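You operate a simulated robot arm through the tools that you are given. There is no shell and no other tool. Be economical: measure what you need, move in short steps, check, and stop when the job is done.

The job below is to be done with a simulated robot arm. You get a single attempt, and the scene is never put back.

## Task
Make two copies of the home sheet from the scan rack.
Fine: in one run, counted up on the blue button; the sheet stays on the glass under the shut lid.

Only the result counts: the job must be done as asked and must still hold three seconds after the hand-in. Knocking over, shifting, dropping, spilling or breaking anything else fails it. Lids that push on must go on centred and level and be pressed home; caps that screw on are set level and turned clockwise until they are tight. Flat cloth is picked up by pressing the open fingertips on it (5 to 10 N) and closing them slowly along it; thin cloth reads only 2 to 8 mm in the jaws.

## Robot
A 7-joint arm with a two-finger parallel gripper, fixed in place. Base frame: the origin is at the foot of the arm, x ahead of it, y to its left, z up. Units: mm, degrees, N and s.
With the tool pointing down near the work surface it reaches from about 300 to 460 mm from the base axis. Its first joint turns from -166.0 to 166.0 degrees. Payload 3.91 kg.
The tool frame sits at the grasp point between the pads (the TCP): z along the fingers, y along the line on which they close. The tips reach 30 mm beyond it. Largest opening 110 mm; finger width 20, thickness 10; the body of the gripper, 48 by 112 mm, starts 55 mm behind the TCP.
Orientation is told as [roll, pitch, yaw] about the base's x, y, z axes, in that order, counted from this pose: with the fingers straight down and closing along the base's y, the tool's x points along the base's -x, its y along +y and its z along -z.

## Interface
- The arm moves only by the tool jog_arm. Its arguments are lists of equal length, an entry for each row: "offset": the shift along the tool's x, y, z in units of 50 mm (1.0 is 50 mm), a list of three; "rotation": the turn, a rotation vector about the tool's x, y, z in units of 6 degrees (1.0 is 6 degrees), a list of three. In form: {"offset": [[x, y, z], ...], "rotation": [[rx, ry, rz], ...]}. A call has 1 to 10 rows; each row shifts and turns the commanded pose from where the row before left it, along the tool's axes as they then stand. "hand" is the gripper command, from -1 (shut) to 1 (fully open), values between in proportion, set as the call begins (left out, the last holds). A call with a number of a shift or a turn outside -1 to 1 is refused whole. Rows are played at 5 a second. More than 50 mm and 8.6 degrees between two rows, or a gripper value outside its range, and nothing of the call is played. A pose out of reach is approached as far as the arm can. The call stops where the force on the tool passes 90 N (or 10 N more than at its start, if that is more) or the arm is blocked; 0.2 s more then pass. The fingers move at their own pace (about 153 mm/s each) and stop on an object; they squeeze with about 44 N. The grip force told is the motor's: it shows also when the fingers shut on nothing. Time passes only in rows, and 0.2 s behind the last, so rows that do not move let the fingers close. The reply holds the time, the measured pose of the TCP, the force on the tool along the base axes, the opening and the grip force, in the units named above and with some noise.
- Cameras (640 x 400 px; columns grow to the right, rows downward): "scene" is fixed at [49.2, 499, 1460.3]; the picture's right is [-0.51, -0.86, 0.00], its down [-0.52, 0.31, -0.79] and it looks along [0.68, -0.41, -0.61] (base axes); focal length 286 px, centre (320, 200). "wrist" rides on the gripper at [-36, 0, -57] in the tool frame; the picture's right is [0.00, -1.00, 0.00], its down [0.97, 0.00, -0.24] and it looks along [0.24, 0.00, 0.97] (tool axes); focal length 218 px, centre (320, 200). There is no depth. A picture from a camera that has moved, and an enlarged one, comes with that camera's place and axes in the base frame and with its lens.
- grab_frame(camera): a new picture of that camera. The clock stands still meanwhile.
- lift_body(by): slides the trunk up (or, below 0, down) by that many mm; the arm rides with it, the base frame stays. It gives what a move gives, with no picture.
- zoom(camera, box): a new picture of the part [left, top, right, bottom] of that camera's present view, enlarged. The clock stands still meanwhile.
- hand_in(): hands the job in; it is judged then, once.

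Work in short steps. Places have to be worked out from the pictures, the camera data and where the tool is seen: move nearer, look again, correct. Check each grasp and each placing, and mend what went wrong. You have 120 turns and 68 pictures in all, those below and enlarged ones among them. Open the gripper and draw the arm clear of the work before you hand the job in, unless the task says otherwise; then end with one line.

The tools are called after "Request:" by a JSON object that holds its "method" and its "body". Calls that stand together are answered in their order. jog_arm: Moves the arm, as the interface text tells. Its arguments: {"type":"object","properties":{"offset":{"type":"array","items":{"type":"array","items":{"type":"number"}}},"rotation":{"type":"array","items":{"type":"array","items":{"type":"number"}}},"hand":{"type":"number"}},"required":["offset","rotation"]} The other tools are called the same way: lift_body (by) slides the trunk up or down; grab_frame (camera) takes a picture; zoom (camera, box) takes an enlarged picture of a part of a camera's view; hand_in () hands the job in.

At the start:

```text
t: 0.0
tool_pos: [403.0, 296.0, 1283.5]
ee_rot: [0.0, 0.0, 0.0]
wrist_force: [-0.7, 0.6, 0.3]
width: 109.8
grasp_force: 0.1
trunk travel left (down, up): [-575.0, 35.0]
```

scene: 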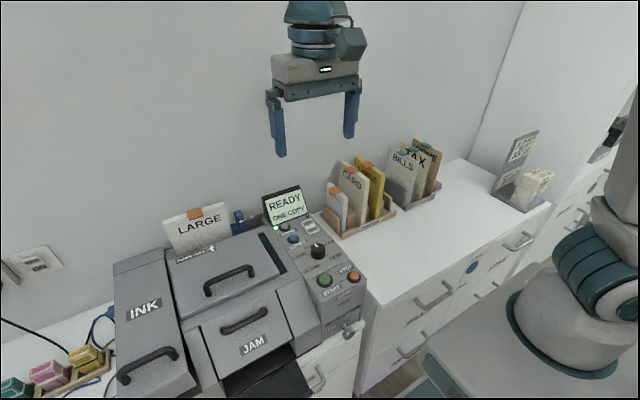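
wrist: 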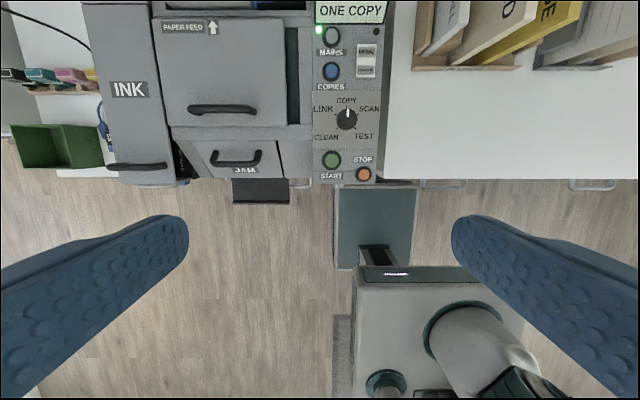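

I'll begin by enlarging the scene to read the controls, racks and labels.

Request:
{"method": "zoom", "body": {"camera": "scene", "box": [240, 130, 400, 300]}}

Request:
{"method": "zoom", "body": {"camera": "scene", "box": [310, 120, 560, 260]}}

Request:
{"method": "zoom", "body": {"camera": "scene", "box": [100, 180, 380, 400]}}

```text
2.35 times, centred on (320, 215) of scene
camera zoom: at [49.2, 499.0, 1460.3], right [-0.51, -0.86, 0.0], down [-0.52, 0.31, -0.79], along [0.68, -0.41, -0.61], focal length 673 px, centre (320, 165)
```

zoom: 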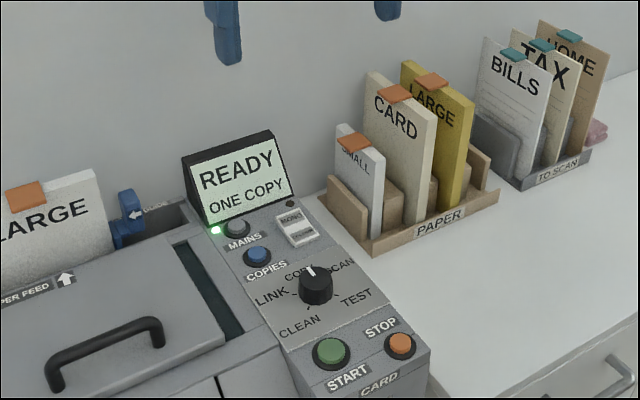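

```text
2.56 times, centred on (435, 190) of scene
camera zoom: at [49.2, 499.0, 1460.3], right [-0.51, -0.86, 0.0], down [-0.52, 0.31, -0.79], along [0.68, -0.41, -0.61], focal length 732 px, centre (26, 226)
```

zoom: 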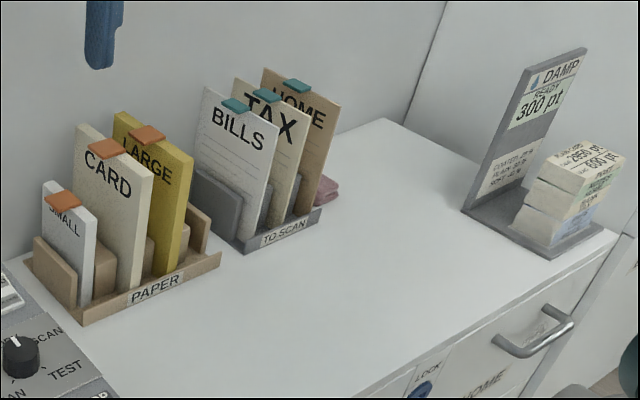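

```text
1.82 times, centred on (240, 290) of scene
camera zoom: at [49.2, 499.0, 1460.3], right [-0.51, -0.86, 0.0], down [-0.52, 0.31, -0.79], along [0.68, -0.41, -0.61], focal length 520 px, centre (466, 36)
```

zoom: 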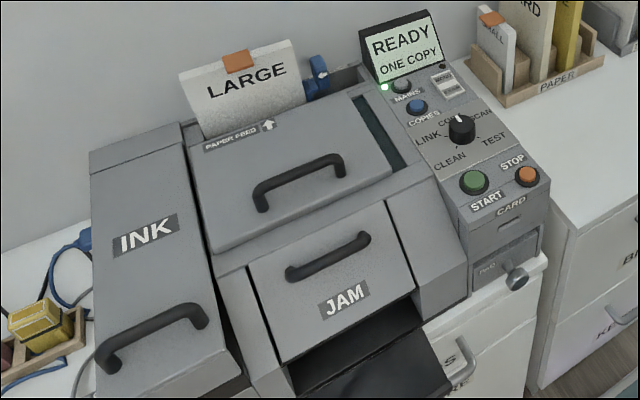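

The wrist and scene rays put START near (411,270,888), table top near z=735, and the scan rack around x≈700, y≈-370. I move the arm toward -y at this height to look down on the rack.

Request:
{"method": "jog_arm", "body": {"offset": [[0, -1, 0], [0, -1, 0], [0, -1, 0], [0, -1, 0], [0, -1, 0], [0, -1, 0], [0, -1, 0], [0, -1, 0], [0, -1, 0], [0, -1, 0]], "rotation": [[0, 0, 0], [0, 0, 0], [0, 0, 0], [0, 0, 0], [0, 0, 0], [0, 0, 0], [0, 0, 0], [0, 0, 0], [0, 0, 0], [0, 0, 0]]}}

Request:
{"method": "grab_frame", "body": {"camera": "wrist"}}

```text
t: 2.2
tool_pos: [403.6, -206.2, 1282.9]
ee_rot: [0.0, 0.0, -0.1]
wrist_force: [0.0, 0.4, -0.1]
width: 110.0
grasp_force: 0.0
trunk travel left (down, up): [-575.0, 35.0]
```

```text
62 pictures are left
camera wrist: at [439.8, -207.4, 1340.2], right [0.0, -1.0, 0.0], down [-0.97, 0.0, 0.24], along [-0.24, 0.0, -0.97], focal length 218 px, centre (320, 200)
```

wrist: 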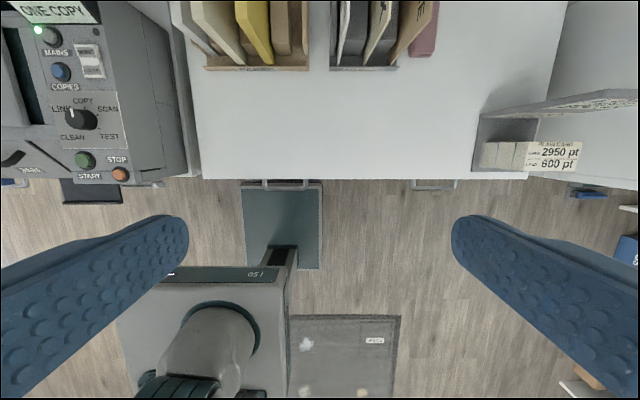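

Scan rack front edge is near x≈630, y≈-235…-405; HOME is the right-most sheet. I move outward to get a better view of the sheets from above.

Request:
{"method": "jog_arm", "body": {"offset": [[-1, -0.7, 0], [-1, -0.7, 0], [-1, -0.7, 0], [-1, 0, 0]], "rotation": [[0, 0, 0], [0, 0, 0], [0, 0, 0], [0, 0, 0]]}}

Request:
{"method": "grab_frame", "body": {"camera": "wrist"}}

```text
refused: row 1 steps farther than a row can; nothing moved
```

```text
61 pictures are left
camera wrist: at [439.8, -207.4, 1340.2], right [0.0, -1.0, 0.0], down [-0.97, 0.0, 0.24], along [-0.24, 0.0, -0.97], focal length 218 px, centre (320, 200)
```

wrist: 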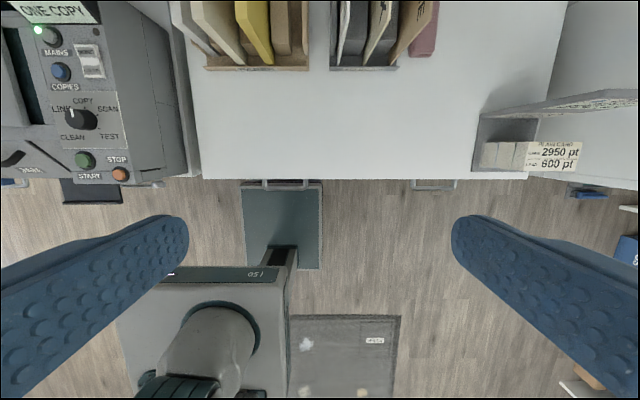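

That row was longer than 50 mm in total; I repeat it with shorter steps.

Request:
{"method": "jog_arm", "body": {"offset": [[-0.8, -0.55, 0], [-0.8, -0.55, 0], [-0.8, -0.55, 0], [-0.9, 0, 0]], "rotation": [[0, 0, 0], [0, 0, 0], [0, 0, 0], [0, 0, 0]]}}

```text
t: 3.2
tool_pos: [569.5, -286.6, 1281.8]
ee_rot: [0.1, 0.1, 0.0]
wrist_force: [-0.1, -0.1, 0.3]
width: 110.0
grasp_force: 0.0
trunk travel left (down, up): [-575.0, 35.0]
```

The reach holds here (about 638 mm from the axis). I look again.

Request:
{"method": "zoom", "body": {"camera": "wrist", "box": [200, 0, 500, 190]}}

```text
2.11 times, centred on (350, 95) of wrist
camera zoom: at [605.8, -288.4, 1339.4], right [0.0, -1.0, 0.0], down [-0.97, 0.0, 0.24], along [-0.24, 0.0, -0.97], focal length 460 px, centre (257, 421)
```

zoom: 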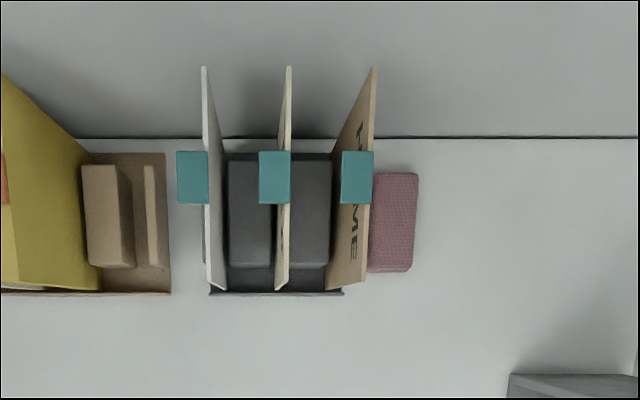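

HOME stands about x 627–797, y≈-385, top z≈915, with a teal tab on its top. I zoom from the fixed camera to understand the tab, and on the copier.

Request:
{"method": "zoom", "body": {"camera": "scene", "box": [380, 130, 450, 174]}}

Request:
{"method": "zoom", "body": {"camera": "scene", "box": [150, 195, 250, 258]}}

Request:
{"method": "zoom", "body": {"camera": "scene", "box": [260, 180, 370, 300]}}

```text
9.09 times, centred on (415, 152) of scene
camera zoom: at [49.2, 499.0, 1460.3], right [-0.51, -0.86, 0.0], down [-0.52, 0.31, -0.79], along [0.68, -0.41, -0.61], focal length 2601 px, centre (-544, 636)
```

zoom: 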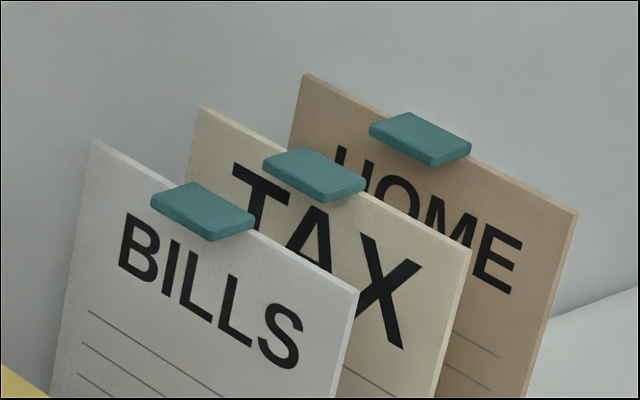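

```text
6.35 times, centred on (200, 226) of scene
camera zoom: at [49.2, 499.0, 1460.3], right [-0.51, -0.86, 0.0], down [-0.52, 0.31, -0.79], along [0.68, -0.41, -0.61], focal length 1817 px, centre (1082, 32)
```

zoom: 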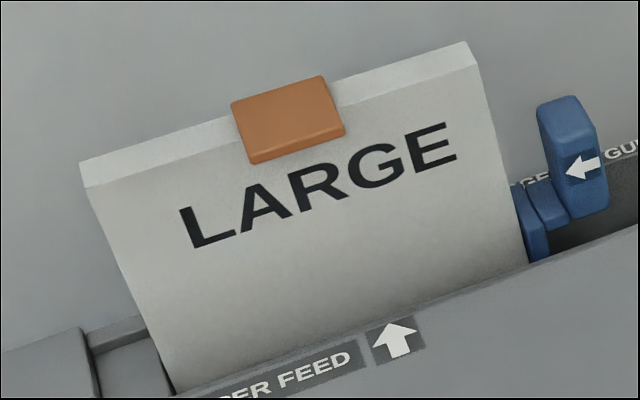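

```text
3.33 times, centred on (315, 240) of scene
camera zoom: at [49.2, 499.0, 1460.3], right [-0.51, -0.86, 0.0], down [-0.52, 0.31, -0.79], along [0.68, -0.41, -0.61], focal length 954 px, centre (337, 67)
```

zoom: 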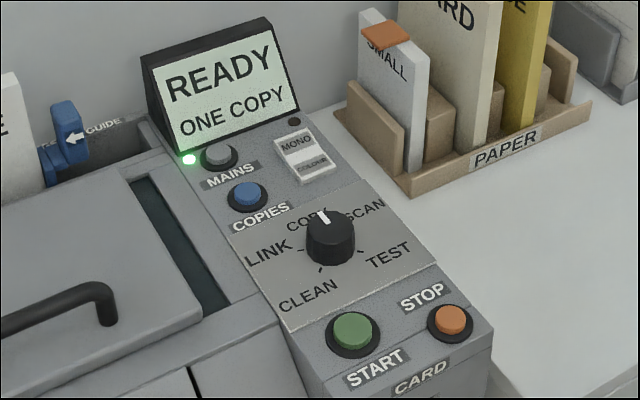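

The tab is a horizontal plate on the printed (+y) side at the top edge. Lid spans about x 475–655, y 360–595. I go over the copier lid to look straight down on it.

Request:
{"method": "jog_arm", "body": {"offset": [[0.12, 0.94, 0], [0.12, 0.94, 0], [0.12, 0.94, 0], [0.12, 0.94, 0], [0.12, 0.94, 0], [0.12, 0.94, 0], [0.12, 0.94, 0], [0.12, 0.94, 0]], "rotation": [[0, 0, 0], [0, 0, 0], [0, 0, 0], [0, 0, 0], [0, 0, 0], [0, 0, 0], [0, 0, 0], [0, 0, 0]]}}

Request:
{"method": "jog_arm", "body": {"offset": [[0.12, 0.94, 0], [0.12, 0.94, 0], [0.12, 0.94, 0], [0.12, 0.94, 0], [0.12, 0.94, 0], [0.12, 0.94, 0], [0.12, 0.94, 0]], "rotation": [[0, 0, 0], [0, 0, 0], [0, 0, 0], [0, 0, 0], [0, 0, 0], [0, 0, 0], [0, 0, 0]]}}

Request:
{"method": "grab_frame", "body": {"camera": "wrist"}}

```text
t: 5.0
tool_pos: [520.5, 91.7, 1283.7]
ee_rot: [0.0, 0.0, 0.1]
wrist_force: [0.3, 0.0, 0.1]
width: 109.8
grasp_force: 0.0
trunk travel left (down, up): [-575.0, 35.0]
```

```text
t: 6.6
tool_pos: [476.6, 420.5, 1282.7]
ee_rot: [-0.1, 0.0, 0.2]
wrist_force: [-0.1, 0.3, 0.5]
width: 110.0
grasp_force: 0.0
trunk travel left (down, up): [-575.0, 35.0]
```

```text
56 pictures are left
camera wrist: at [514.0, 419.0, 1339.2], right [0.0, -1.0, 0.0], down [-0.97, 0.0, 0.24], along [-0.24, 0.0, -0.97], focal length 218 px, centre (320, 200)
```

wrist: 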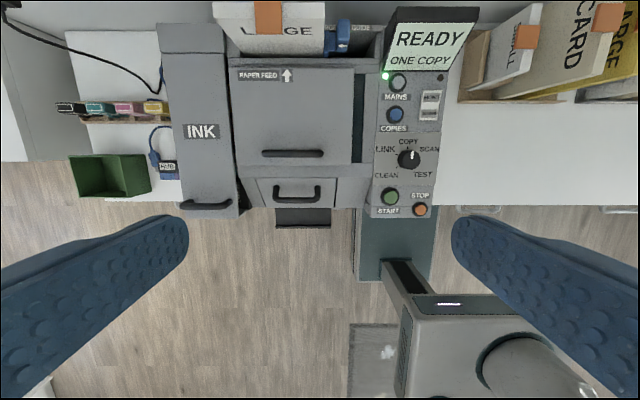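

Let me enlarge the control panel and lid from here to check the knob position.

Request:
{"method": "zoom", "body": {"camera": "wrist", "box": [360, 0, 480, 225]}}

Request:
{"method": "zoom", "body": {"camera": "wrist", "box": [200, 0, 460, 220]}}

```text
1.78 times, centred on (420, 112) of wrist
camera zoom: at [514.0, 419.0, 1339.2], right [0.0, -1.0, 0.0], down [-0.97, 0.0, 0.24], along [-0.24, 0.0, -0.97], focal length 388 px, centre (142, 356)
```

zoom: 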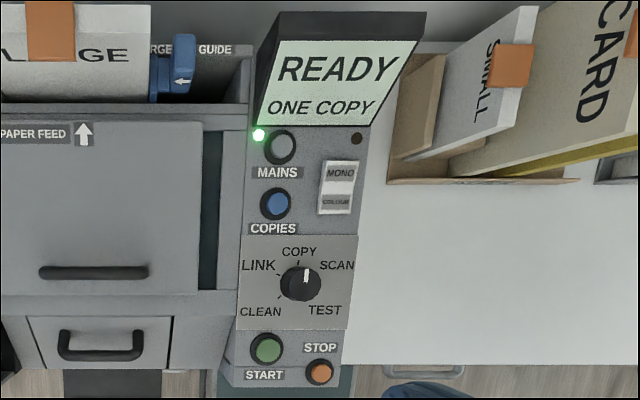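

```text
1.82 times, centred on (330, 110) of wrist
camera zoom: at [514.0, 419.0, 1339.2], right [0.0, -1.0, 0.0], down [-0.97, 0.0, 0.24], along [-0.24, 0.0, -0.97], focal length 397 px, centre (302, 364)
```

zoom: 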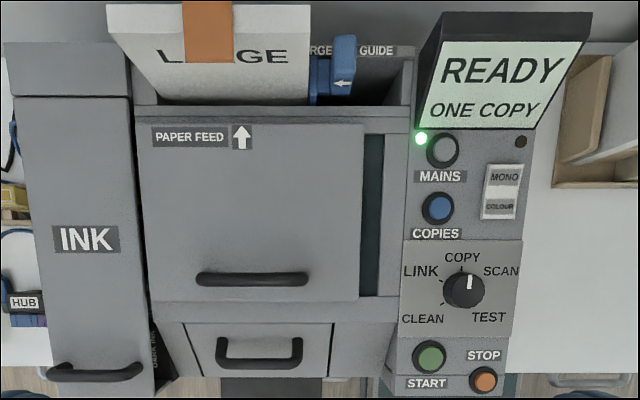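

Knob points to COPY and the display reads READY / ONE COPY. Handle bar is estimated at (501,467,936), along y, hinge at the back. I move above it and yaw 90° so the fingers close along x.

Request:
{"method": "jog_arm", "body": {"hand": 0.0, "offset": [[-0.24, 0.47, 0], [-0.24, 0.47, 0], [0, 0, 0], [0, 0, 0], [0, 0, 0], [0, 0, 0], [0, 0, 0], [0, 0, 0], [0, 0, 0], [0, 0, 0]], "rotation": [[0, 0, 0], [0, 0, 0], [0, 0, 1], [0, 0, 1], [0, 0, 1], [0, 0, 1], [0, 0, 1], [0, 0, 1], [0, 0, 1], [0, 0, 1]]}}

Request:
{"method": "jog_arm", "body": {"offset": [[0, 0, 0], [0, 0, 0], [0, 0, 0], [0, 0, 0], [0, 0, 0], [0, 0, 0], [0, 0, 0]], "rotation": [[0, 0, 1], [0, 0, 1], [0, 0, 1], [0, 0, 1], [0, 0, 1], [0, 0, 1], [0, 0, 1]]}}

Request:
{"method": "lift_body", "body": {"by": -200}}

Request:
{"method": "grab_frame", "body": {"camera": "wrist"}}

```text
t: 8.8
tool_pos: [499.7, 465.1, 1283.8]
ee_rot: [0.0, 0.0, -48.2]
wrist_force: [0.3, -0.9, -0.3]
width: 54.9
grasp_force: 0.1
trunk travel left (down, up): [-575.0, 35.0]
```

```text
t: 10.4
tool_pos: [500.4, 464.0, 1283.2]
ee_rot: [0.1, 0.0, -90.0]
wrist_force: [-0.1, -0.9, -0.1]
width: 54.9
grasp_force: 0.1
trunk travel left (down, up): [-575.0, 35.0]
```

```text
t: 12.6
tool_pos: [500.5, 463.9, 1083.5]
ee_rot: [0.0, 0.0, -90.0]
wrist_force: [-0.2, 0.0, -0.5]
width: 54.8
grasp_force: 0.1
trunk travel left (down, up): [-375.0, 235.0]
```

```text
53 pictures are left
camera wrist: at [501.4, 426.4, 1139.7], right [-1.0, 0.0, 0.0], down [0.0, 0.97, 0.24], along [0.0, 0.24, -0.97], focal length 218 px, centre (320, 200)
```

wrist: 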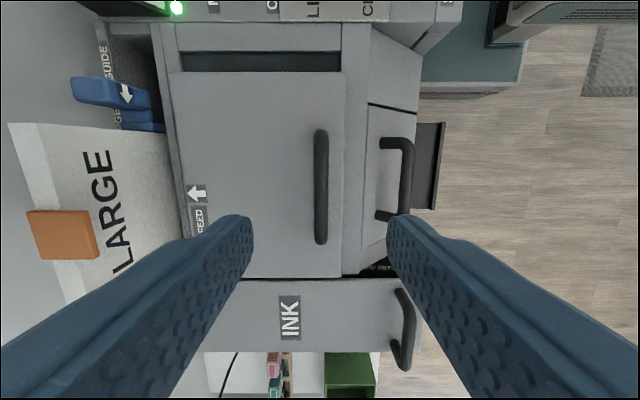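

The bar is centred between the fingers (x≈500, y≈464). I lower the trunk 120 mm so the tips come to about z=933 and check.

Request:
{"method": "lift_body", "body": {"by": -120}}

Request:
{"method": "grab_frame", "body": {"camera": "wrist"}}

Request:
{"method": "zoom", "body": {"camera": "scene", "box": [160, 190, 320, 300]}}

```text
t: 14.1
tool_pos: [499.4, 463.9, 964.1]
ee_rot: [0.0, 0.1, -90.1]
wrist_force: [0.4, -0.3, 0.1]
width: 55.1
grasp_force: 0.0
trunk travel left (down, up): [-255.0, 355.0]
```

```text
52 pictures are left
camera wrist: at [501.3, 426.4, 1019.7], right [-1.0, 0.0, 0.0], down [0.0, 0.97, 0.24], along [0.0, 0.24, -0.97], focal length 218 px, centre (320, 200)
```

wrist: 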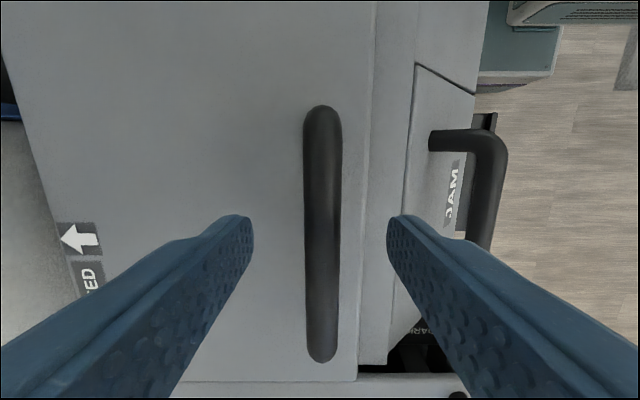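

```text
3.64 times, centred on (240, 245) of scene
camera zoom: at [49.2, 499.0, 1460.3], right [-0.51, -0.86, 0.0], down [-0.52, 0.31, -0.79], along [0.68, -0.41, -0.61], focal length 1040 px, centre (611, 36)
```

zoom: 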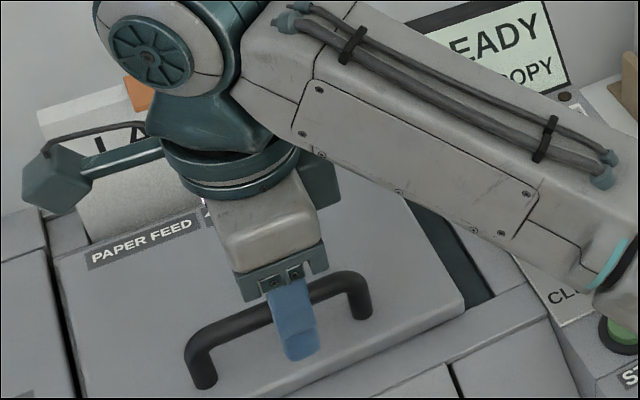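

Bar is at z≈931 and centred. I jog down 28 mm under force guard, then close.

Request:
{"method": "jog_arm", "body": {"offset": [[0, 0, 0.2], [0, 0, 0.2], [0, 0, 0.16]], "rotation": [[0, 0, 0], [0, 0, 0], [0, 0, 0]]}}

Request:
{"method": "jog_arm", "body": {"hand": -1, "offset": [[0, 0, 0], [0, 0, 0], [0, 0, 0]], "rotation": [[0, 0, 0], [0, 0, 0], [0, 0, 0]]}}

```text
t: 14.9
tool_pos: [503.2, 471.3, 947.2]
ee_rot: [0.0, 0.0, -89.9]
wrist_force: [-0.1, 0.2, 0.7]
width: 54.9
grasp_force: 0.0
out of reach, approached as far as the arm can: row 1, 2, 3
trunk travel left (down, up): [-255.0, 355.0]
```

```text
t: 15.7
tool_pos: [500.1, 471.9, 949.5]
ee_rot: [0.1, 0.1, -89.9]
wrist_force: [-25.0, -3.1, 5.6]
width: 14.0
grasp_force: 45.1
trunk travel left (down, up): [-255.0, 355.0]
```

The bar is held (14 mm) but the arm is at its downward reach limit. I reopen, raise the arm 70 mm and lower the trunk 85 mm to get a better configuration.

Request:
{"method": "jog_arm", "body": {"hand": 0, "offset": [[0, 0, 0], [0, 0, -0.4], [0, 0, -0.5], [0, 0, -0.5]], "rotation": [[0, 0, 0], [0, 0, 0], [0, 0, 0], [0, 0, 0]]}}

Request:
{"method": "lift_body", "body": {"by": -60}}

```text
t: 16.7
tool_pos: [499.4, 463.5, 967.2]
ee_rot: [0.0, 0.0, -90.0]
wrist_force: [0.7, 0.0, 0.4]
width: 55.2
grasp_force: 0.1
out of reach, approached as far as the arm can: row 2, 3, 4
trunk travel left (down, up): [-255.0, 355.0]
```

```text
t: 17.5
tool_pos: [494.4, 462.8, 936.1]
ee_rot: [2.3, 2.3, -89.7]
wrist_force: [-7.9, -2.0, 26.2]
width: 51.8
grasp_force: 0.1
trunk travel left (down, up): [-203.0, 407.0]
stopped: the force on the tool passed its limit (the readings are from after the stop); the commanded pose is now the measured one
```

The tips met the lid at z≈905 (bar stands ~26 mm over it), and the arm is at the edge of its reach with fingers straight down. I raise the trunk off it and will tilt the fingers forward instead.

Request:
{"method": "lift_body", "body": {"by": 70}}

Request:
{"method": "grab_frame", "body": {"camera": "wrist"}}

```text
t: 18.6
tool_pos: [499.9, 462.9, 999.3]
ee_rot: [1.8, 1.7, -89.9]
wrist_force: [-0.3, -0.8, 0.0]
width: 55.1
grasp_force: 0.1
trunk travel left (down, up): [-273.0, 337.0]
```

```text
50 pictures are left
camera wrist: at [497.3, 424.6, 1055.3], right [-1.0, 0.0, -0.03], down [-0.01, 0.96, 0.27], along [0.03, 0.27, -0.96], focal length 218 px, centre (320, 200)
```

wrist: 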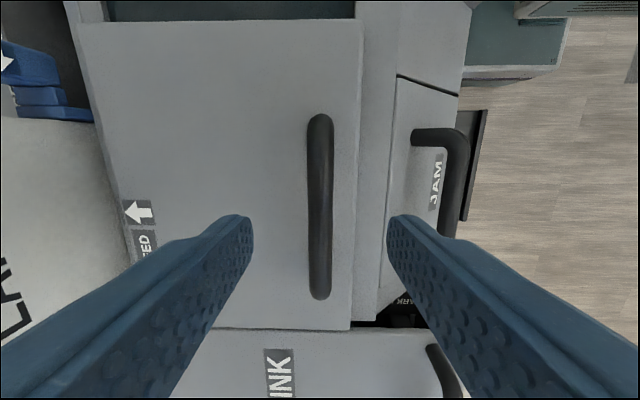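

Nothing shifted. I back off 60 mm in -x and tilt the fingers forward about 44° so the wrist stays nearer the base.

Request:
{"method": "jog_arm", "body": {"hand": -0.1, "offset": [[0, -0.6, 0], [0, -0.6, 0], [0, 0, 0], [0, 0, 0], [0, 0, 0], [0, 0, 0], [0, 0, 0], [0, 0, 0], [0, 0, 0]], "rotation": [[0, 0, 0], [0, -0.3, 0], [-1, 0, 0], [-1, 0, 0], [-1, 0, 0], [-1, 0, 0], [-1, 0, 0], [-1, 0, 0], [-1, 0, 0]]}}

Request:
{"method": "grab_frame", "body": {"camera": "wrist"}}

```text
t: 20.6
tool_pos: [437.4, 464.2, 998.4]
ee_rot: [43.9, 0.0, -89.9]
wrist_force: [-0.4, 0.2, 1.0]
width: 49.6
grasp_force: 0.0
trunk travel left (down, up): [-273.0, 337.0]
```

```text
49 pictures are left
camera wrist: at [399.2, 426.1, 1039.3], right [-0.72, 0.0, -0.69], down [-0.17, 0.97, 0.17], along [0.67, 0.24, -0.7], focal length 218 px, centre (320, 200)
```

wrist: 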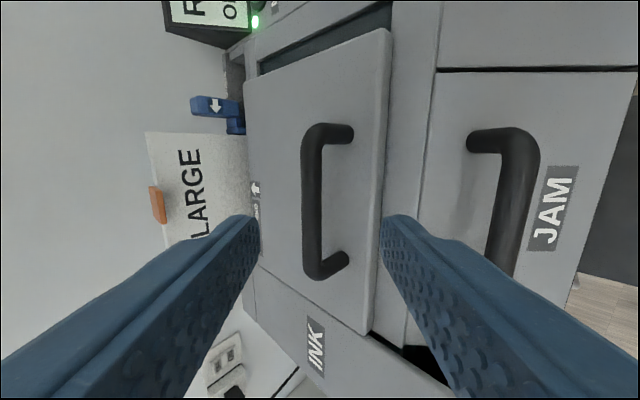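

The bar is nearly on the finger axis, ~92 mm ahead. I narrow the jaws to ~28 mm, shift 3 mm along tool y and advance 72 mm, force-guarded.

Request:
{"method": "jog_arm", "body": {"hand": -0.49, "offset": [[0, 0.06, 0.3], [0, 0, 0.3], [0, 0, 0.3], [0, 0, 0.3], [0, 0, 0.24]], "rotation": [[0, 0, 0], [0, 0, 0], [0, 0, 0], [0, 0, 0], [0, 0, 0]]}}

Request:
{"method": "grab_frame", "body": {"camera": "wrist"}}

```text
t: 21.8
tool_pos: [490.7, 463.4, 948.6]
ee_rot: [43.7, -0.1, -90.0]
wrist_force: [0.1, 0.4, 0.4]
width: 28.0
grasp_force: 0.1
trunk travel left (down, up): [-273.0, 337.0]
```

```text
48 pictures are left
camera wrist: at [451.4, 425.9, 989.0], right [-0.72, 0.0, -0.69], down [-0.17, 0.97, 0.17], along [0.67, 0.24, -0.7], focal length 218 px, centre (320, 200)
```

wrist: 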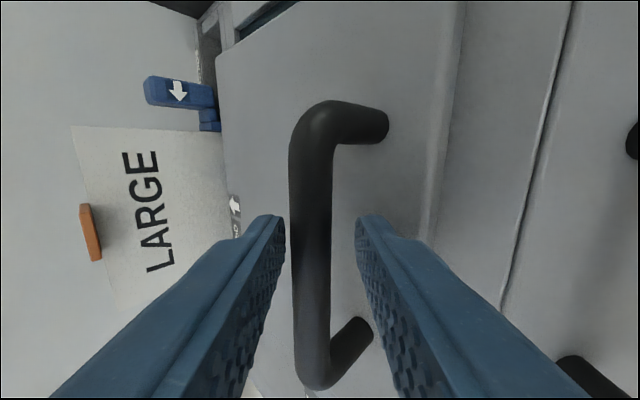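

The bar lies between the fingers. I shift 4 mm to centre, and close.

Request:
{"method": "jog_arm", "body": {"offset": [[0, 0.08, 0.08]], "rotation": [[0, 0, 0]]}}

Request:
{"method": "jog_arm", "body": {"hand": -1, "offset": [[0, 0, 0], [0, 0, 0], [0, 0, 0]], "rotation": [[0, 0, 0], [0, 0, 0], [0, 0, 0]]}}

```text
t: 22.2
tool_pos: [496.3, 464.9, 949.2]
ee_rot: [43.8, -0.1, -89.9]
wrist_force: [1.0, -0.4, -0.2]
width: 28.1
grasp_force: 0.1
trunk travel left (down, up): [-273.0, 337.0]
```

```text
t: 23.0
tool_pos: [495.9, 463.4, 948.4]
ee_rot: [43.8, -0.2, -90.0]
wrist_force: [-4.7, -1.4, -2.6]
width: 13.5
grasp_force: 44.4
trunk travel left (down, up): [-273.0, 337.0]
```

The bar is gripped at 13.5 mm. I lift along an arc about an assumed rear hinge (x≈650, z≈895), first 12°, and read the forces.

Request:
{"method": "jog_arm", "body": {"offset": [[0, 0.185, -0.1], [0, 0.192, -0.085], [0, 0.197, -0.072]], "rotation": [[0, 0, 0], [0, 0, 0], [0, 0, 0]]}}

Request:
{"method": "zoom", "body": {"camera": "scene", "box": [100, 150, 360, 312]}}

```text
t: 23.8
tool_pos: [506.3, 463.4, 976.3]
ee_rot: [43.7, -0.1, -89.8]
wrist_force: [-2.2, 1.1, -3.9]
width: 13.7
grasp_force: 45.3
trunk travel left (down, up): [-273.0, 337.0]
```

```text
2.46 times, centred on (230, 231) of scene
camera zoom: at [49.2, 499.0, 1460.3], right [-0.51, -0.86, 0.0], down [-0.52, 0.31, -0.79], along [0.68, -0.41, -0.61], focal length 704 px, centre (542, 124)
```

zoom: 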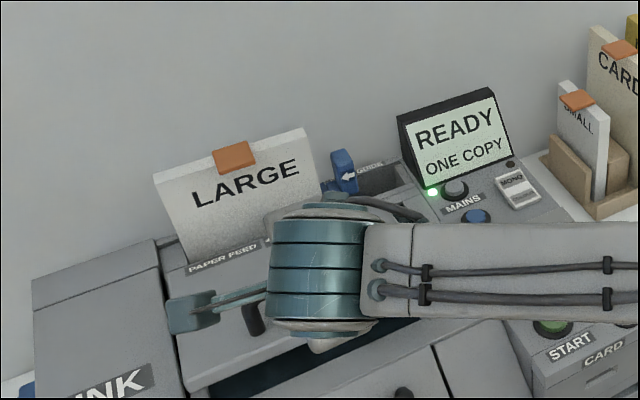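

The lid opens with little force and the glass shows. I continue to about 24° and then on to 36°.

Request:
{"method": "jog_arm", "body": {"offset": [[0, 0.201, -0.059], [0, 0.204, -0.045], [0, 0.207, -0.028]], "rotation": [[0.5, 0, 0], [0.5, 0, 0], [0.5, 0, 0]]}}

```text
t: 24.6
tool_pos: [526.7, 463.9, 1003.0]
ee_rot: [34.8, -0.1, -90.1]
wrist_force: [-4.3, 0.2, -1.3]
width: 13.5
grasp_force: 44.4
trunk travel left (down, up): [-273.0, 337.0]
```

Bar tracks the predicted arc. I carry on to about 44°.

Request:
{"method": "jog_arm", "body": {"offset": [[0, 0.204, -0.048], [0, 0.207, -0.034], [0, 0.21, -0.018], [0, 0.209, -0.006], [0, 0.209, 0.011]], "rotation": [[0, 0, 0], [0, 0, 0], [0, 0, 0], [0, 0, 0], [0, 0, 0]]}}

Request:
{"method": "grab_frame", "body": {"camera": "wrist"}}

Request:
{"method": "grab_frame", "body": {"camera": "scene"}}

```text
t: 25.8
tool_pos: [566.0, 463.9, 1036.7]
ee_rot: [34.8, -0.1, -89.8]
wrist_force: [-4.4, -0.9, 0.6]
width: 13.5
grasp_force: 45.8
trunk travel left (down, up): [-273.0, 337.0]
```

```text
46 pictures are left
camera wrist: at [534.4, 426.1, 1082.7], right [-0.82, 0.0, -0.57], down [-0.14, 0.97, 0.2], along [0.56, 0.24, -0.8], focal length 218 px, centre (320, 200)
```

wrist: 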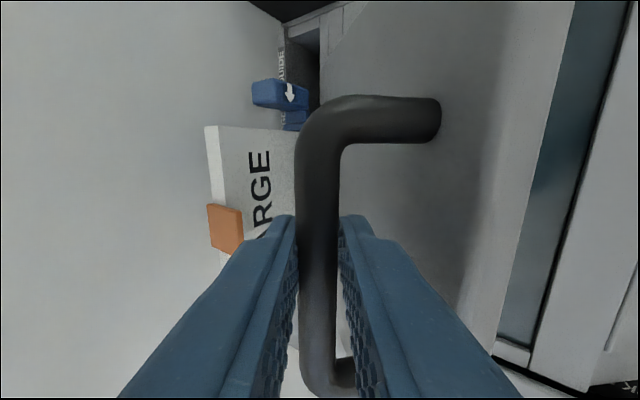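

```text
45 pictures are left
```

scene: 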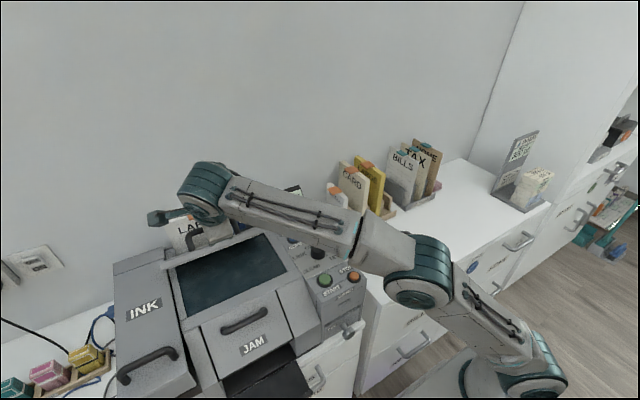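

The glass is fully exposed at ~45° and forces are small, so the lid may hold itself. I open the jaws slightly around the bar to test if it stays.

Request:
{"method": "jog_arm", "body": {"hand": -0.5, "offset": [[0, 0, 0], [0, 0, 0], [0, 0, 0], [0, 0, 0]], "rotation": [[0, 0, 0], [0, 0, 0], [0, 0, 0], [0, 0, 0]]}}

Request:
{"method": "grab_frame", "body": {"camera": "wrist"}}

```text
t: 26.8
tool_pos: [567.0, 462.8, 1036.0]
ee_rot: [34.8, 0.0, -90.0]
wrist_force: [-0.4, 0.1, -0.3]
width: 27.6
grasp_force: 0.1
trunk travel left (down, up): [-273.0, 337.0]
```

```text
44 pictures are left
camera wrist: at [534.6, 426.1, 1082.2], right [-0.82, 0.0, -0.57], down [-0.14, 0.97, 0.2], along [0.55, 0.24, -0.8], focal length 218 px, centre (320, 200)
```

wrist: 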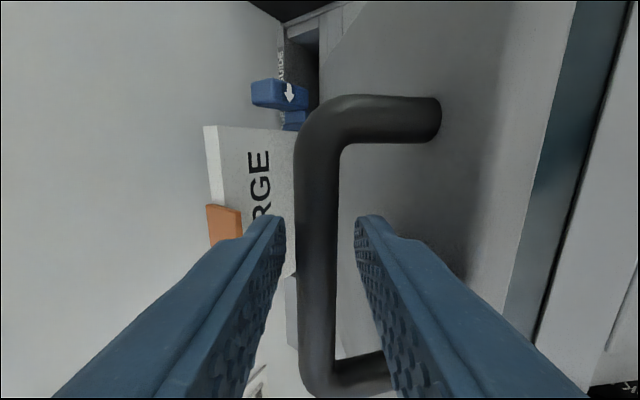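

The lid stays by itself. I withdraw the fingers along their axis, and take a look at the glass.

Request:
{"method": "jog_arm", "body": {"offset": [[0, 0, -0.5], [0, 0, -0.7], [0, 0, -0.8], [0, -0.5, -0.6], [0, -0.8, 0]], "rotation": [[0, 0, 0], [0, 0, 0], [0, 0, 0], [0, 0, 0], [0, 0, 0]]}}

Request:
{"method": "grab_frame", "body": {"camera": "wrist"}}

```text
t: 28.0
tool_pos: [438.5, 464.1, 1105.7]
ee_rot: [34.8, -0.1, -90.0]
wrist_force: [1.7, 0.4, 1.0]
width: 27.7
grasp_force: 0.1
trunk travel left (down, up): [-273.0, 337.0]
```

```text
43 pictures are left
camera wrist: at [406.3, 426.5, 1152.1], right [-0.82, 0.0, -0.57], down [-0.14, 0.97, 0.2], along [0.55, 0.24, -0.8], focal length 218 px, centre (320, 200)
```

wrist: 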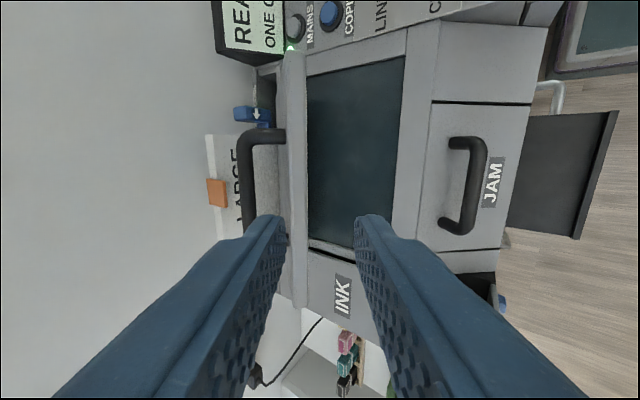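

Lid stands at ~45° edge-on to this view. I zoom on the glass to see whether the strip at its -y end (left uncovered by the lid) is flush or recessed, since the tab must go somewhere.

Request:
{"method": "zoom", "body": {"camera": "wrist", "box": [270, 20, 470, 260]}}

Request:
{"method": "zoom", "body": {"camera": "scene", "box": [160, 200, 320, 330]}}

```text
1.67 times, centred on (370, 140) of wrist
camera zoom: at [406.3, 426.5, 1152.1], right [-0.82, 0.0, -0.57], down [-0.14, 0.97, 0.2], along [0.55, 0.24, -0.8], focal length 364 px, centre (237, 300)
```

zoom: 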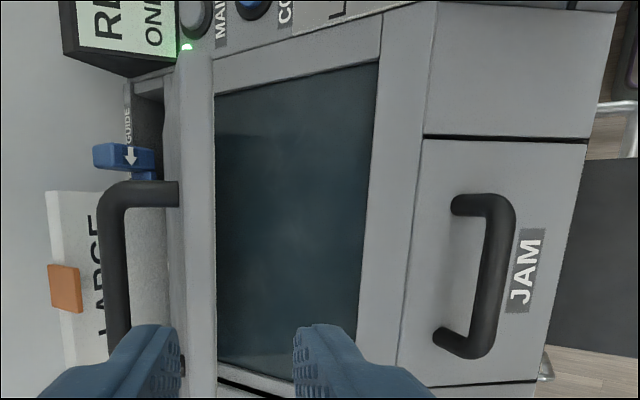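

```text
3.08 times, centred on (240, 265) of scene
camera zoom: at [49.2, 499.0, 1460.3], right [-0.51, -0.86, 0.0], down [-0.52, 0.31, -0.79], along [0.68, -0.41, -0.61], focal length 880 px, centre (566, 0)
```

zoom: 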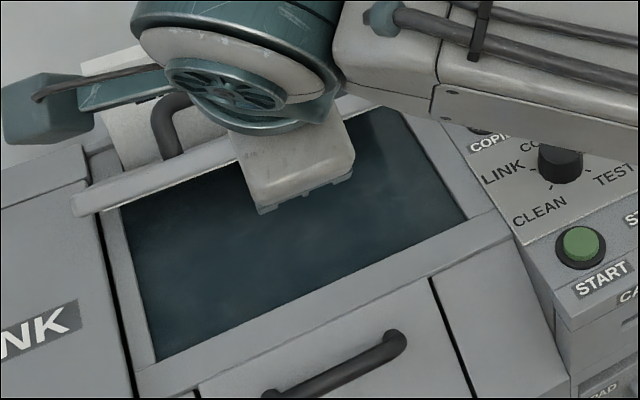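

Glass is flush, y≈334–577, x≈482–650; the lid leaves a strip at y 334–357 free, which fits the upright tab – so the sheet lies flat with the tab edge at -y. Now I turn the closed fingers horizontal (pointing +x) to push the lid further open from beneath.

Request:
{"method": "jog_arm", "body": {"hand": -1, "offset": [[0, 0, 0], [0, 0, 0], [0, 0, 0], [0, 0, 0], [0, 0, 0], [0, 0, 0], [0, 0, 0], [0, 0, 0], [0, 0, 0]], "rotation": [[-1, 0, 0], [-1, 0, 0], [-1, 0, 0], [-1, 0, 0], [-1, 0, 0], [-1, 0, 0], [-1, 0, 0], [-1, 0, 0], [-1, 0, 0]]}}

Request:
{"method": "lift_body", "body": {"by": -80}}

Request:
{"method": "grab_frame", "body": {"camera": "scene"}}

```text
t: 30.0
tool_pos: [472.6, 431.3, 1111.9]
ee_rot: [87.7, 1.7, -93.5]
wrist_force: [-0.7, 0.5, -0.2]
width: 0.0
grasp_force: 38.3
trunk travel left (down, up): [-273.0, 337.0]
```

```text
t: 31.1
tool_pos: [470.3, 431.2, 1031.4]
ee_rot: [88.0, 1.2, -93.7]
wrist_force: [-0.5, -0.3, -0.1]
width: 0.1
grasp_force: 37.5
trunk travel left (down, up): [-193.0, 417.0]
```

```text
40 pictures are left
```

scene: 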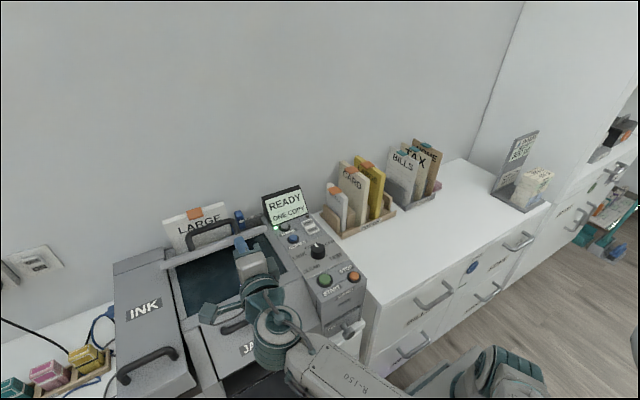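

Now I lower 45 mm (tips at z≈986, below the lid's front edge) and then advance under the lid.

Request:
{"method": "lift_body", "body": {"by": -50}}

Request:
{"method": "jog_arm", "body": {"offset": [[0, 0, 0.5], [0, 0, 0.3]], "rotation": [[0, 0, 0], [0, 0, 0]]}}

Request:
{"method": "grab_frame", "body": {"camera": "wrist"}}

```text
t: 32.0
tool_pos: [472.4, 431.5, 981.3]
ee_rot: [88.1, 1.1, -93.7]
wrist_force: [-1.1, -0.1, 0.1]
width: 0.0
grasp_force: 38.1
trunk travel left (down, up): [-143.0, 467.0]
```

```text
t: 32.6
tool_pos: [478.0, 466.2, 975.1]
ee_rot: [88.9, -0.2, -89.9]
wrist_force: [-0.6, -0.7, 0.0]
width: 0.0
grasp_force: 38.0
trunk travel left (down, up): [-143.0, 467.0]
```

```text
39 pictures are left
camera wrist: at [421.0, 427.8, 975.7], right [-0.02, 0.0, -1.0], down [-0.24, 0.97, 0.0], along [0.97, 0.24, -0.02], focal length 218 px, centre (320, 200)
```

wrist: 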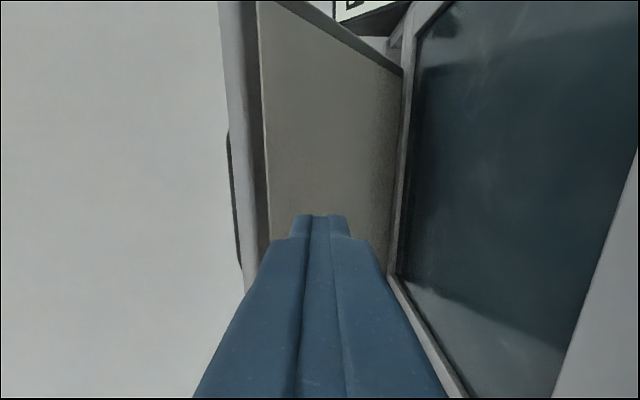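

The lid's underside is visible ahead; IK is back on its commanded pose. I advance 45 mm and then push up and back in an arc.

Request:
{"method": "jog_arm", "body": {"offset": [[0, 0, 0.5], [0, 0, 0.4], [0, 0.14, 0.12], [0, 0.14, 0.14], [0, 0.14, 0.15], [0, 0.14, 0.16], [0, 0.14, 0.17]], "rotation": [[0, 0, 0], [0, 0, 0], [0, 0, 0], [0, 0, 0], [0, 0, 0], [0, 0, 0], [0, 0, 0]]}}

Request:
{"method": "grab_frame", "body": {"camera": "wrist"}}

```text
t: 34.2
tool_pos: [562.5, 463.9, 1010.1]
ee_rot: [88.9, -0.1, -89.9]
wrist_force: [-0.8, 0.2, -2.0]
width: 0.1
grasp_force: 38.2
trunk travel left (down, up): [-143.0, 467.0]
```

```text
38 pictures are left
camera wrist: at [505.3, 426.4, 1010.0], right [-0.02, 0.0, -1.0], down [-0.24, 0.97, 0.0], along [0.97, 0.24, -0.02], focal length 218 px, centre (320, 200)
```

wrist: 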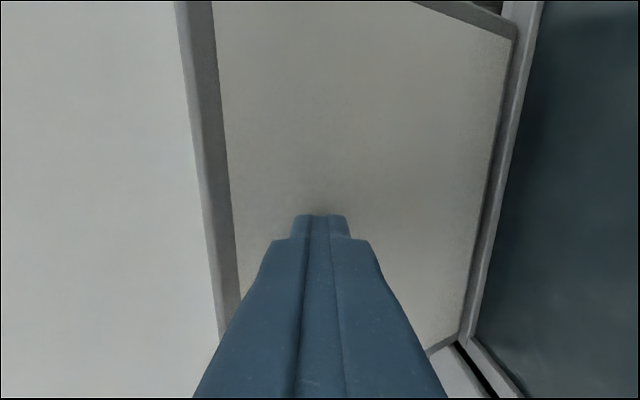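

The lid is being pushed up. I continue ~26 mm further to bring it near 75°.

Request:
{"method": "jog_arm", "body": {"offset": [[0, 0.1, 0.2], [0, 0.1, 0.2], [0, 0.05, 0.2]], "rotation": [[0, 0, 0], [0, 0, 0], [0, 0, 0]]}}

Request:
{"method": "grab_frame", "body": {"camera": "wrist"}}

Request:
{"method": "zoom", "body": {"camera": "scene", "box": [120, 180, 340, 320]}}

```text
t: 35.0
tool_pos: [591.4, 463.7, 1019.9]
ee_rot: [88.9, -0.1, -89.9]
wrist_force: [-2.0, 1.1, -1.1]
width: 0.0
grasp_force: 37.7
trunk travel left (down, up): [-143.0, 467.0]
```

```text
37 pictures are left
camera wrist: at [535.5, 425.9, 1021.0], right [-0.02, 0.0, -1.0], down [-0.24, 0.97, 0.0], along [0.97, 0.24, -0.02], focal length 218 px, centre (320, 200)
```

wrist: 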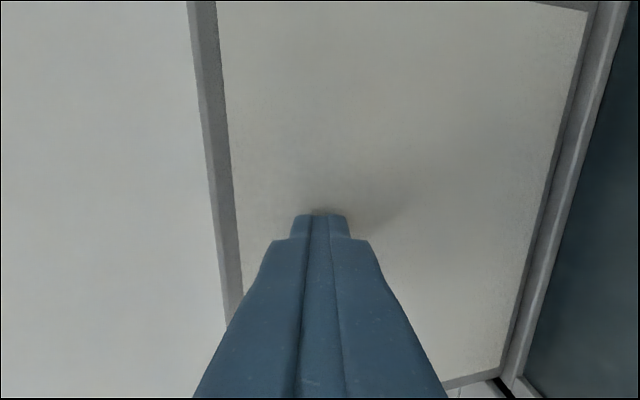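

```text
2.86 times, centred on (230, 250) of scene
camera zoom: at [49.2, 499.0, 1460.3], right [-0.51, -0.86, 0.0], down [-0.52, 0.31, -0.79], along [0.68, -0.41, -0.61], focal length 818 px, centre (577, 57)
```

zoom: 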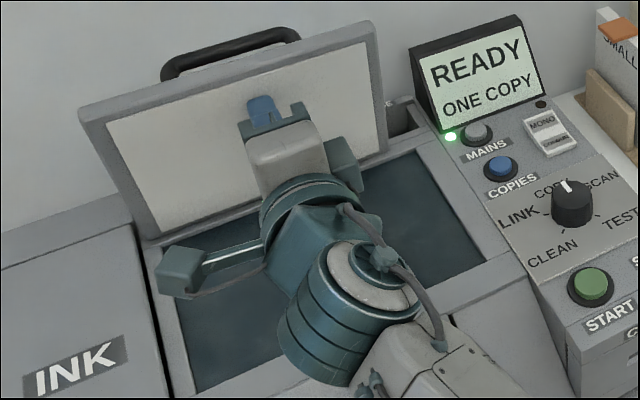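

Lid is at ~75° and clear of the paper pack. I retreat straight back along the fingers, then raise the trunk.

Request:
{"method": "jog_arm", "body": {"offset": [[0, -0.1, -0.5], [0, 0, -0.9], [0, 0, -0.9], [0, 0, -0.7]], "rotation": [[0, 0, 0], [0, 0, 0], [0, 0, 0], [0, 0, 0]]}}

Request:
{"method": "lift_body", "body": {"by": 130}}

Request:
{"method": "zoom", "body": {"camera": "scene", "box": [120, 160, 340, 300]}}

```text
t: 36.0
tool_pos: [443.3, 463.0, 1017.7]
ee_rot: [88.8, 0.0, -90.0]
wrist_force: [0.5, -1.3, 0.3]
width: 0.0
grasp_force: 37.6
trunk travel left (down, up): [-143.0, 467.0]
```

```text
t: 37.6
tool_pos: [443.4, 463.4, 1148.6]
ee_rot: [88.8, -0.1, -90.0]
wrist_force: [-0.1, -0.2, -0.8]
width: 0.0
grasp_force: 37.9
trunk travel left (down, up): [-273.0, 337.0]
```

```text
2.86 times, centred on (230, 230) of scene
camera zoom: at [49.2, 499.0, 1460.3], right [-0.51, -0.86, 0.0], down [-0.52, 0.31, -0.79], along [0.68, -0.41, -0.61], focal length 818 px, centre (577, 114)
```

zoom: 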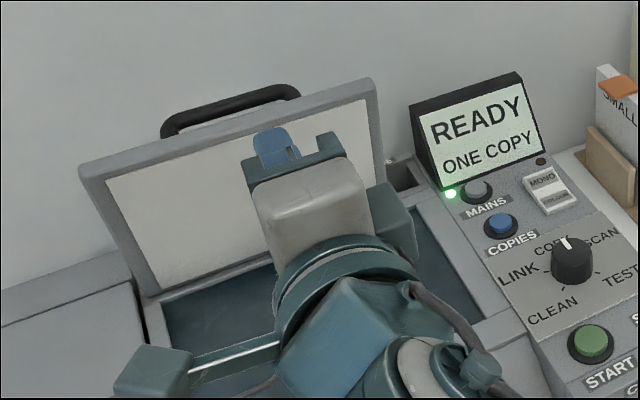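

The lid holds. I swing toward the rack side (-y), then roll the tool toward the camera-up pose.

Request:
{"method": "jog_arm", "body": {"hand": -0.3, "offset": [[-0.95, 0, 0], [-0.95, 0, 0], [-0.95, 0, 0], [-0.95, 0, 0], [-0.95, 0, 0], [-0.95, 0, 0], [-0.95, 0, 0], [-0.95, 0, 0], [-0.95, 0, 0], [-0.95, 0, 0]], "rotation": [[0, 0, 0], [0, 0, 0], [0, 0, 0], [0, 0, 0], [0, 0, 0], [0, 0, 0], [0, 0, 0], [0, 0, 0], [0, 0, 0], [0, 0, 0]]}}

Request:
{"method": "jog_arm", "body": {"offset": [[0, 0, 0], [0, 0, 0], [0, 0, 0], [0, 0, 0], [0, 0, 0], [0, 0, 0], [0, 0, 0], [0, 0, 0], [0, 0, 0], [0, 0, 0]], "rotation": [[0, 0, -1], [0, 0, -1], [0, 0, -1], [0, 0, -1], [0, 0, -1], [0, 0, -1], [0, 0, -1], [0, 0, -1], [0, 0, -1], [0, 0, -1]]}}

Request:
{"method": "jog_arm", "body": {"offset": [[0, 0, 0], [0, 0, 0], [0, 0, 0], [0, 0, 0], [0, 0, 0]], "rotation": [[0, 0, -1], [0, 0, -1], [0, 0, -1], [0, 0, -1], [0, 0, -1]]}}

```text
t: 38.4
tool_pos: [492.8, 272.3, 1147.5]
ee_rot: [89.3, -0.8, -99.8]
wrist_force: [-0.6, 0.8, 0.1]
width: 38.5
grasp_force: 0.1
trunk travel left (down, up): [-273.0, 337.0]
stopped in row 3: the arm was blocked; the commanded pose is now the measured one
```

```text
t: 40.6
tool_pos: [495.8, 266.7, 1147.7]
ee_rot: [89.0, -61.1, -99.8]
wrist_force: [-0.1, 0.6, 0.0]
width: 38.3
grasp_force: 0.1
trunk travel left (down, up): [-273.0, 337.0]
```

```text
t: 41.8
tool_pos: [498.3, 262.6, 1147.4]
ee_rot: [-80.9, -88.6, 69.3]
wrist_force: [0.1, 0.3, -0.1]
width: 38.2
grasp_force: 0.1
trunk travel left (down, up): [-273.0, 337.0]
```

The arm got blocked (joint limit, folded too much) part way. I check the present axes with a wrist picture.

Request:
{"method": "grab_frame", "body": {"camera": "wrist"}}

```text
34 pictures are left
camera wrist: at [442.9, 274.0, 1182.8], right [-0.2, -0.98, 0.02], down [-0.24, 0.03, -0.97], along [0.95, -0.2, -0.24], focal length 218 px, centre (320, 200)
```

wrist: 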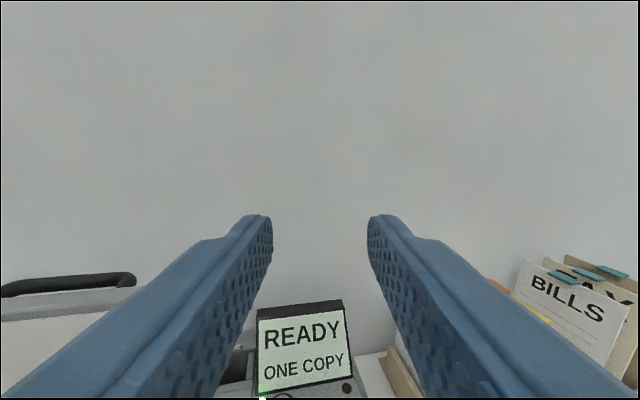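

Fingers now point +x with yaw ≈ -12°, camera on top – a natural pose. I move along -y toward the rack.

Request:
{"method": "jog_arm", "body": {"offset": [[0, -0.88, 0.18], [0, -0.88, 0.18], [0, -0.88, 0.18], [0, -0.88, 0.18], [0, -0.88, 0.18], [0, -0.88, 0.18], [0, -0.88, 0.18], [0, -0.88, 0.18], [0, -0.88, 0.18], [0, -0.88, 0.18]], "rotation": [[0, 0, 0], [0, 0, 0], [0, 0, 0], [0, 0, 0], [0, 0, 0], [0, 0, 0], [0, 0, 0], [0, 0, 0], [0, 0, 0], [0, 0, 0]]}}

```text
t: 42.7
tool_pos: [508.1, 60.6, 1153.1]
ee_rot: [-106.3, -87.7, 87.1]
wrist_force: [0.0, 0.9, -0.2]
width: 38.4
grasp_force: 0.1
trunk travel left (down, up): [-273.0, 337.0]
stopped in row 4: the arm was blocked; the commanded pose is now the measured one
```

It was stopped again mid-way without any force, likely too fast for the joints. I continue with smaller steps.

Request:
{"method": "jog_arm", "body": {"offset": [[0, -0.5, 0.06], [0, -0.5, 0.06], [0, -0.5, 0.06], [0, -0.5, 0.06], [0, -0.5, 0.06], [0, -0.5, 0.06], [0, -0.5, 0.06], [0, -0.5, 0.06], [0, -0.5, 0.06], [0, -0.5, 0.06]], "rotation": [[0, 0, 0], [0, 0, 0], [0, 0, 0], [0, 0, 0], [0, 0, 0], [0, 0, 0], [0, 0, 0], [0, 0, 0], [0, 0, 0], [0, 0, 0]]}}

Request:
{"method": "grab_frame", "body": {"camera": "wrist"}}

```text
t: 43.5
tool_pos: [471.7, -56.8, 1177.8]
ee_rot: [-134.0, -82.7, 104.5]
wrist_force: [-1.7, 0.3, -0.2]
width: 38.5
grasp_force: 0.0
trunk travel left (down, up): [-273.0, 337.0]
stopped in row 3: the arm was blocked; the commanded pose is now the measured one
```

```text
33 pictures are left
camera wrist: at [421.4, -26.5, 1208.2], right [-0.49, -0.86, 0.09], down [-0.18, 0.0, -0.98], along [0.85, -0.5, -0.15], focal length 218 px, centre (320, 200)
```

wrist: 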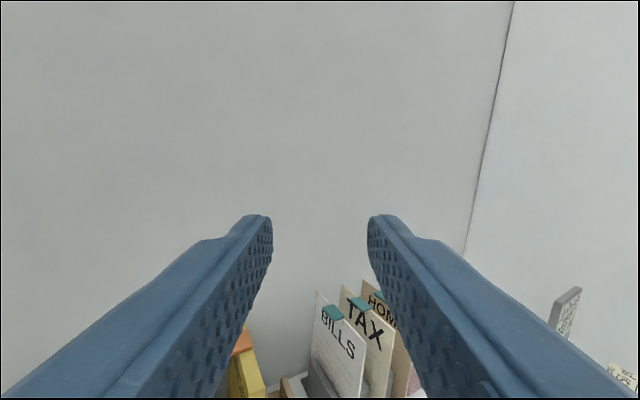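

The orientation drifts near a wrist joint limit in this pose. I pitch the fingers back down (tool-down travelled freely before) and will travel that way.

Request:
{"method": "jog_arm", "body": {"offset": [[0, 0, 0], [0, 0, 0], [0, 0, 0], [0, 0, 0], [0, 0, 0], [0, 0, 0], [0, 0, 0], [0, 0, 0], [0, 0, 0], [0, 0, 0]], "rotation": [[0, 1, 0], [0, 1, 0], [0, 1, 0], [0, 1, 0], [0, 1, 0], [0, 1, 0], [0, 1, 0], [0, 1, 0], [0, 1, 0], [0, 1, 0]]}}

```text
t: 45.7
tool_pos: [471.3, -57.5, 1177.7]
ee_rot: [-6.2, -34.7, -26.1]
wrist_force: [-0.3, 0.6, 0.2]
width: 38.8
grasp_force: 0.1
trunk travel left (down, up): [-273.0, 337.0]
```

Worked. The block was the elbow folding too far near y=0. I shift to about (520,-300) while tilted, then pitch up there.

Request:
{"method": "jog_arm", "body": {"offset": [[-0.41, -0.66, 0.29], [-0.41, -0.66, 0.29], [-0.41, -0.66, 0.29], [-0.41, -0.66, 0.29], [-0.41, -0.66, 0.29], [-0.41, -0.66, 0.29]], "rotation": [[0, 0, 0], [0, 0, 0], [0, 0, 0], [0, 0, 0], [0, 0, 0], [0, 0, 0]]}}

Request:
{"method": "jog_arm", "body": {"offset": [[0, 0, 0], [0, 0, 0], [0, 0, 0], [0, 0, 0], [0, 0, 0], [0, 0, 0], [0, 0, 0], [0, 0, 0], [0, 0, 0]], "rotation": [[0, -1, 0], [0, -1, 0], [0, -1, 0], [0, -1, 0], [0, -1, 0], [0, -1, 0], [0, -1, 0], [0, -1, 0], [0, -1, 0]]}}

Request:
{"method": "grab_frame", "body": {"camera": "wrist"}}

```text
t: 47.1
tool_pos: [503.8, -305.3, 1195.9]
ee_rot: [-6.0, -34.9, -26.1]
wrist_force: [-0.4, -0.8, -0.6]
width: 38.2
grasp_force: 0.0
trunk travel left (down, up): [-273.0, 337.0]
```

```text
t: 49.1
tool_pos: [505.0, -302.6, 1195.9]
ee_rot: [-80.2, -84.7, 50.5]
wrist_force: [-0.1, -0.4, -0.1]
width: 38.5
grasp_force: 0.0
trunk travel left (down, up): [-273.0, 337.0]
```

```text
32 pictures are left
camera wrist: at [457.4, -274.1, 1231.4], right [-0.49, -0.87, 0.09], down [-0.26, 0.05, -0.96], along [0.83, -0.5, -0.25], focal length 218 px, centre (320, 200)
```

wrist: 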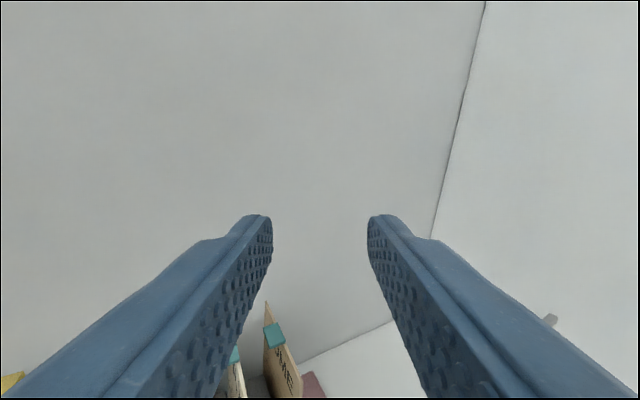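

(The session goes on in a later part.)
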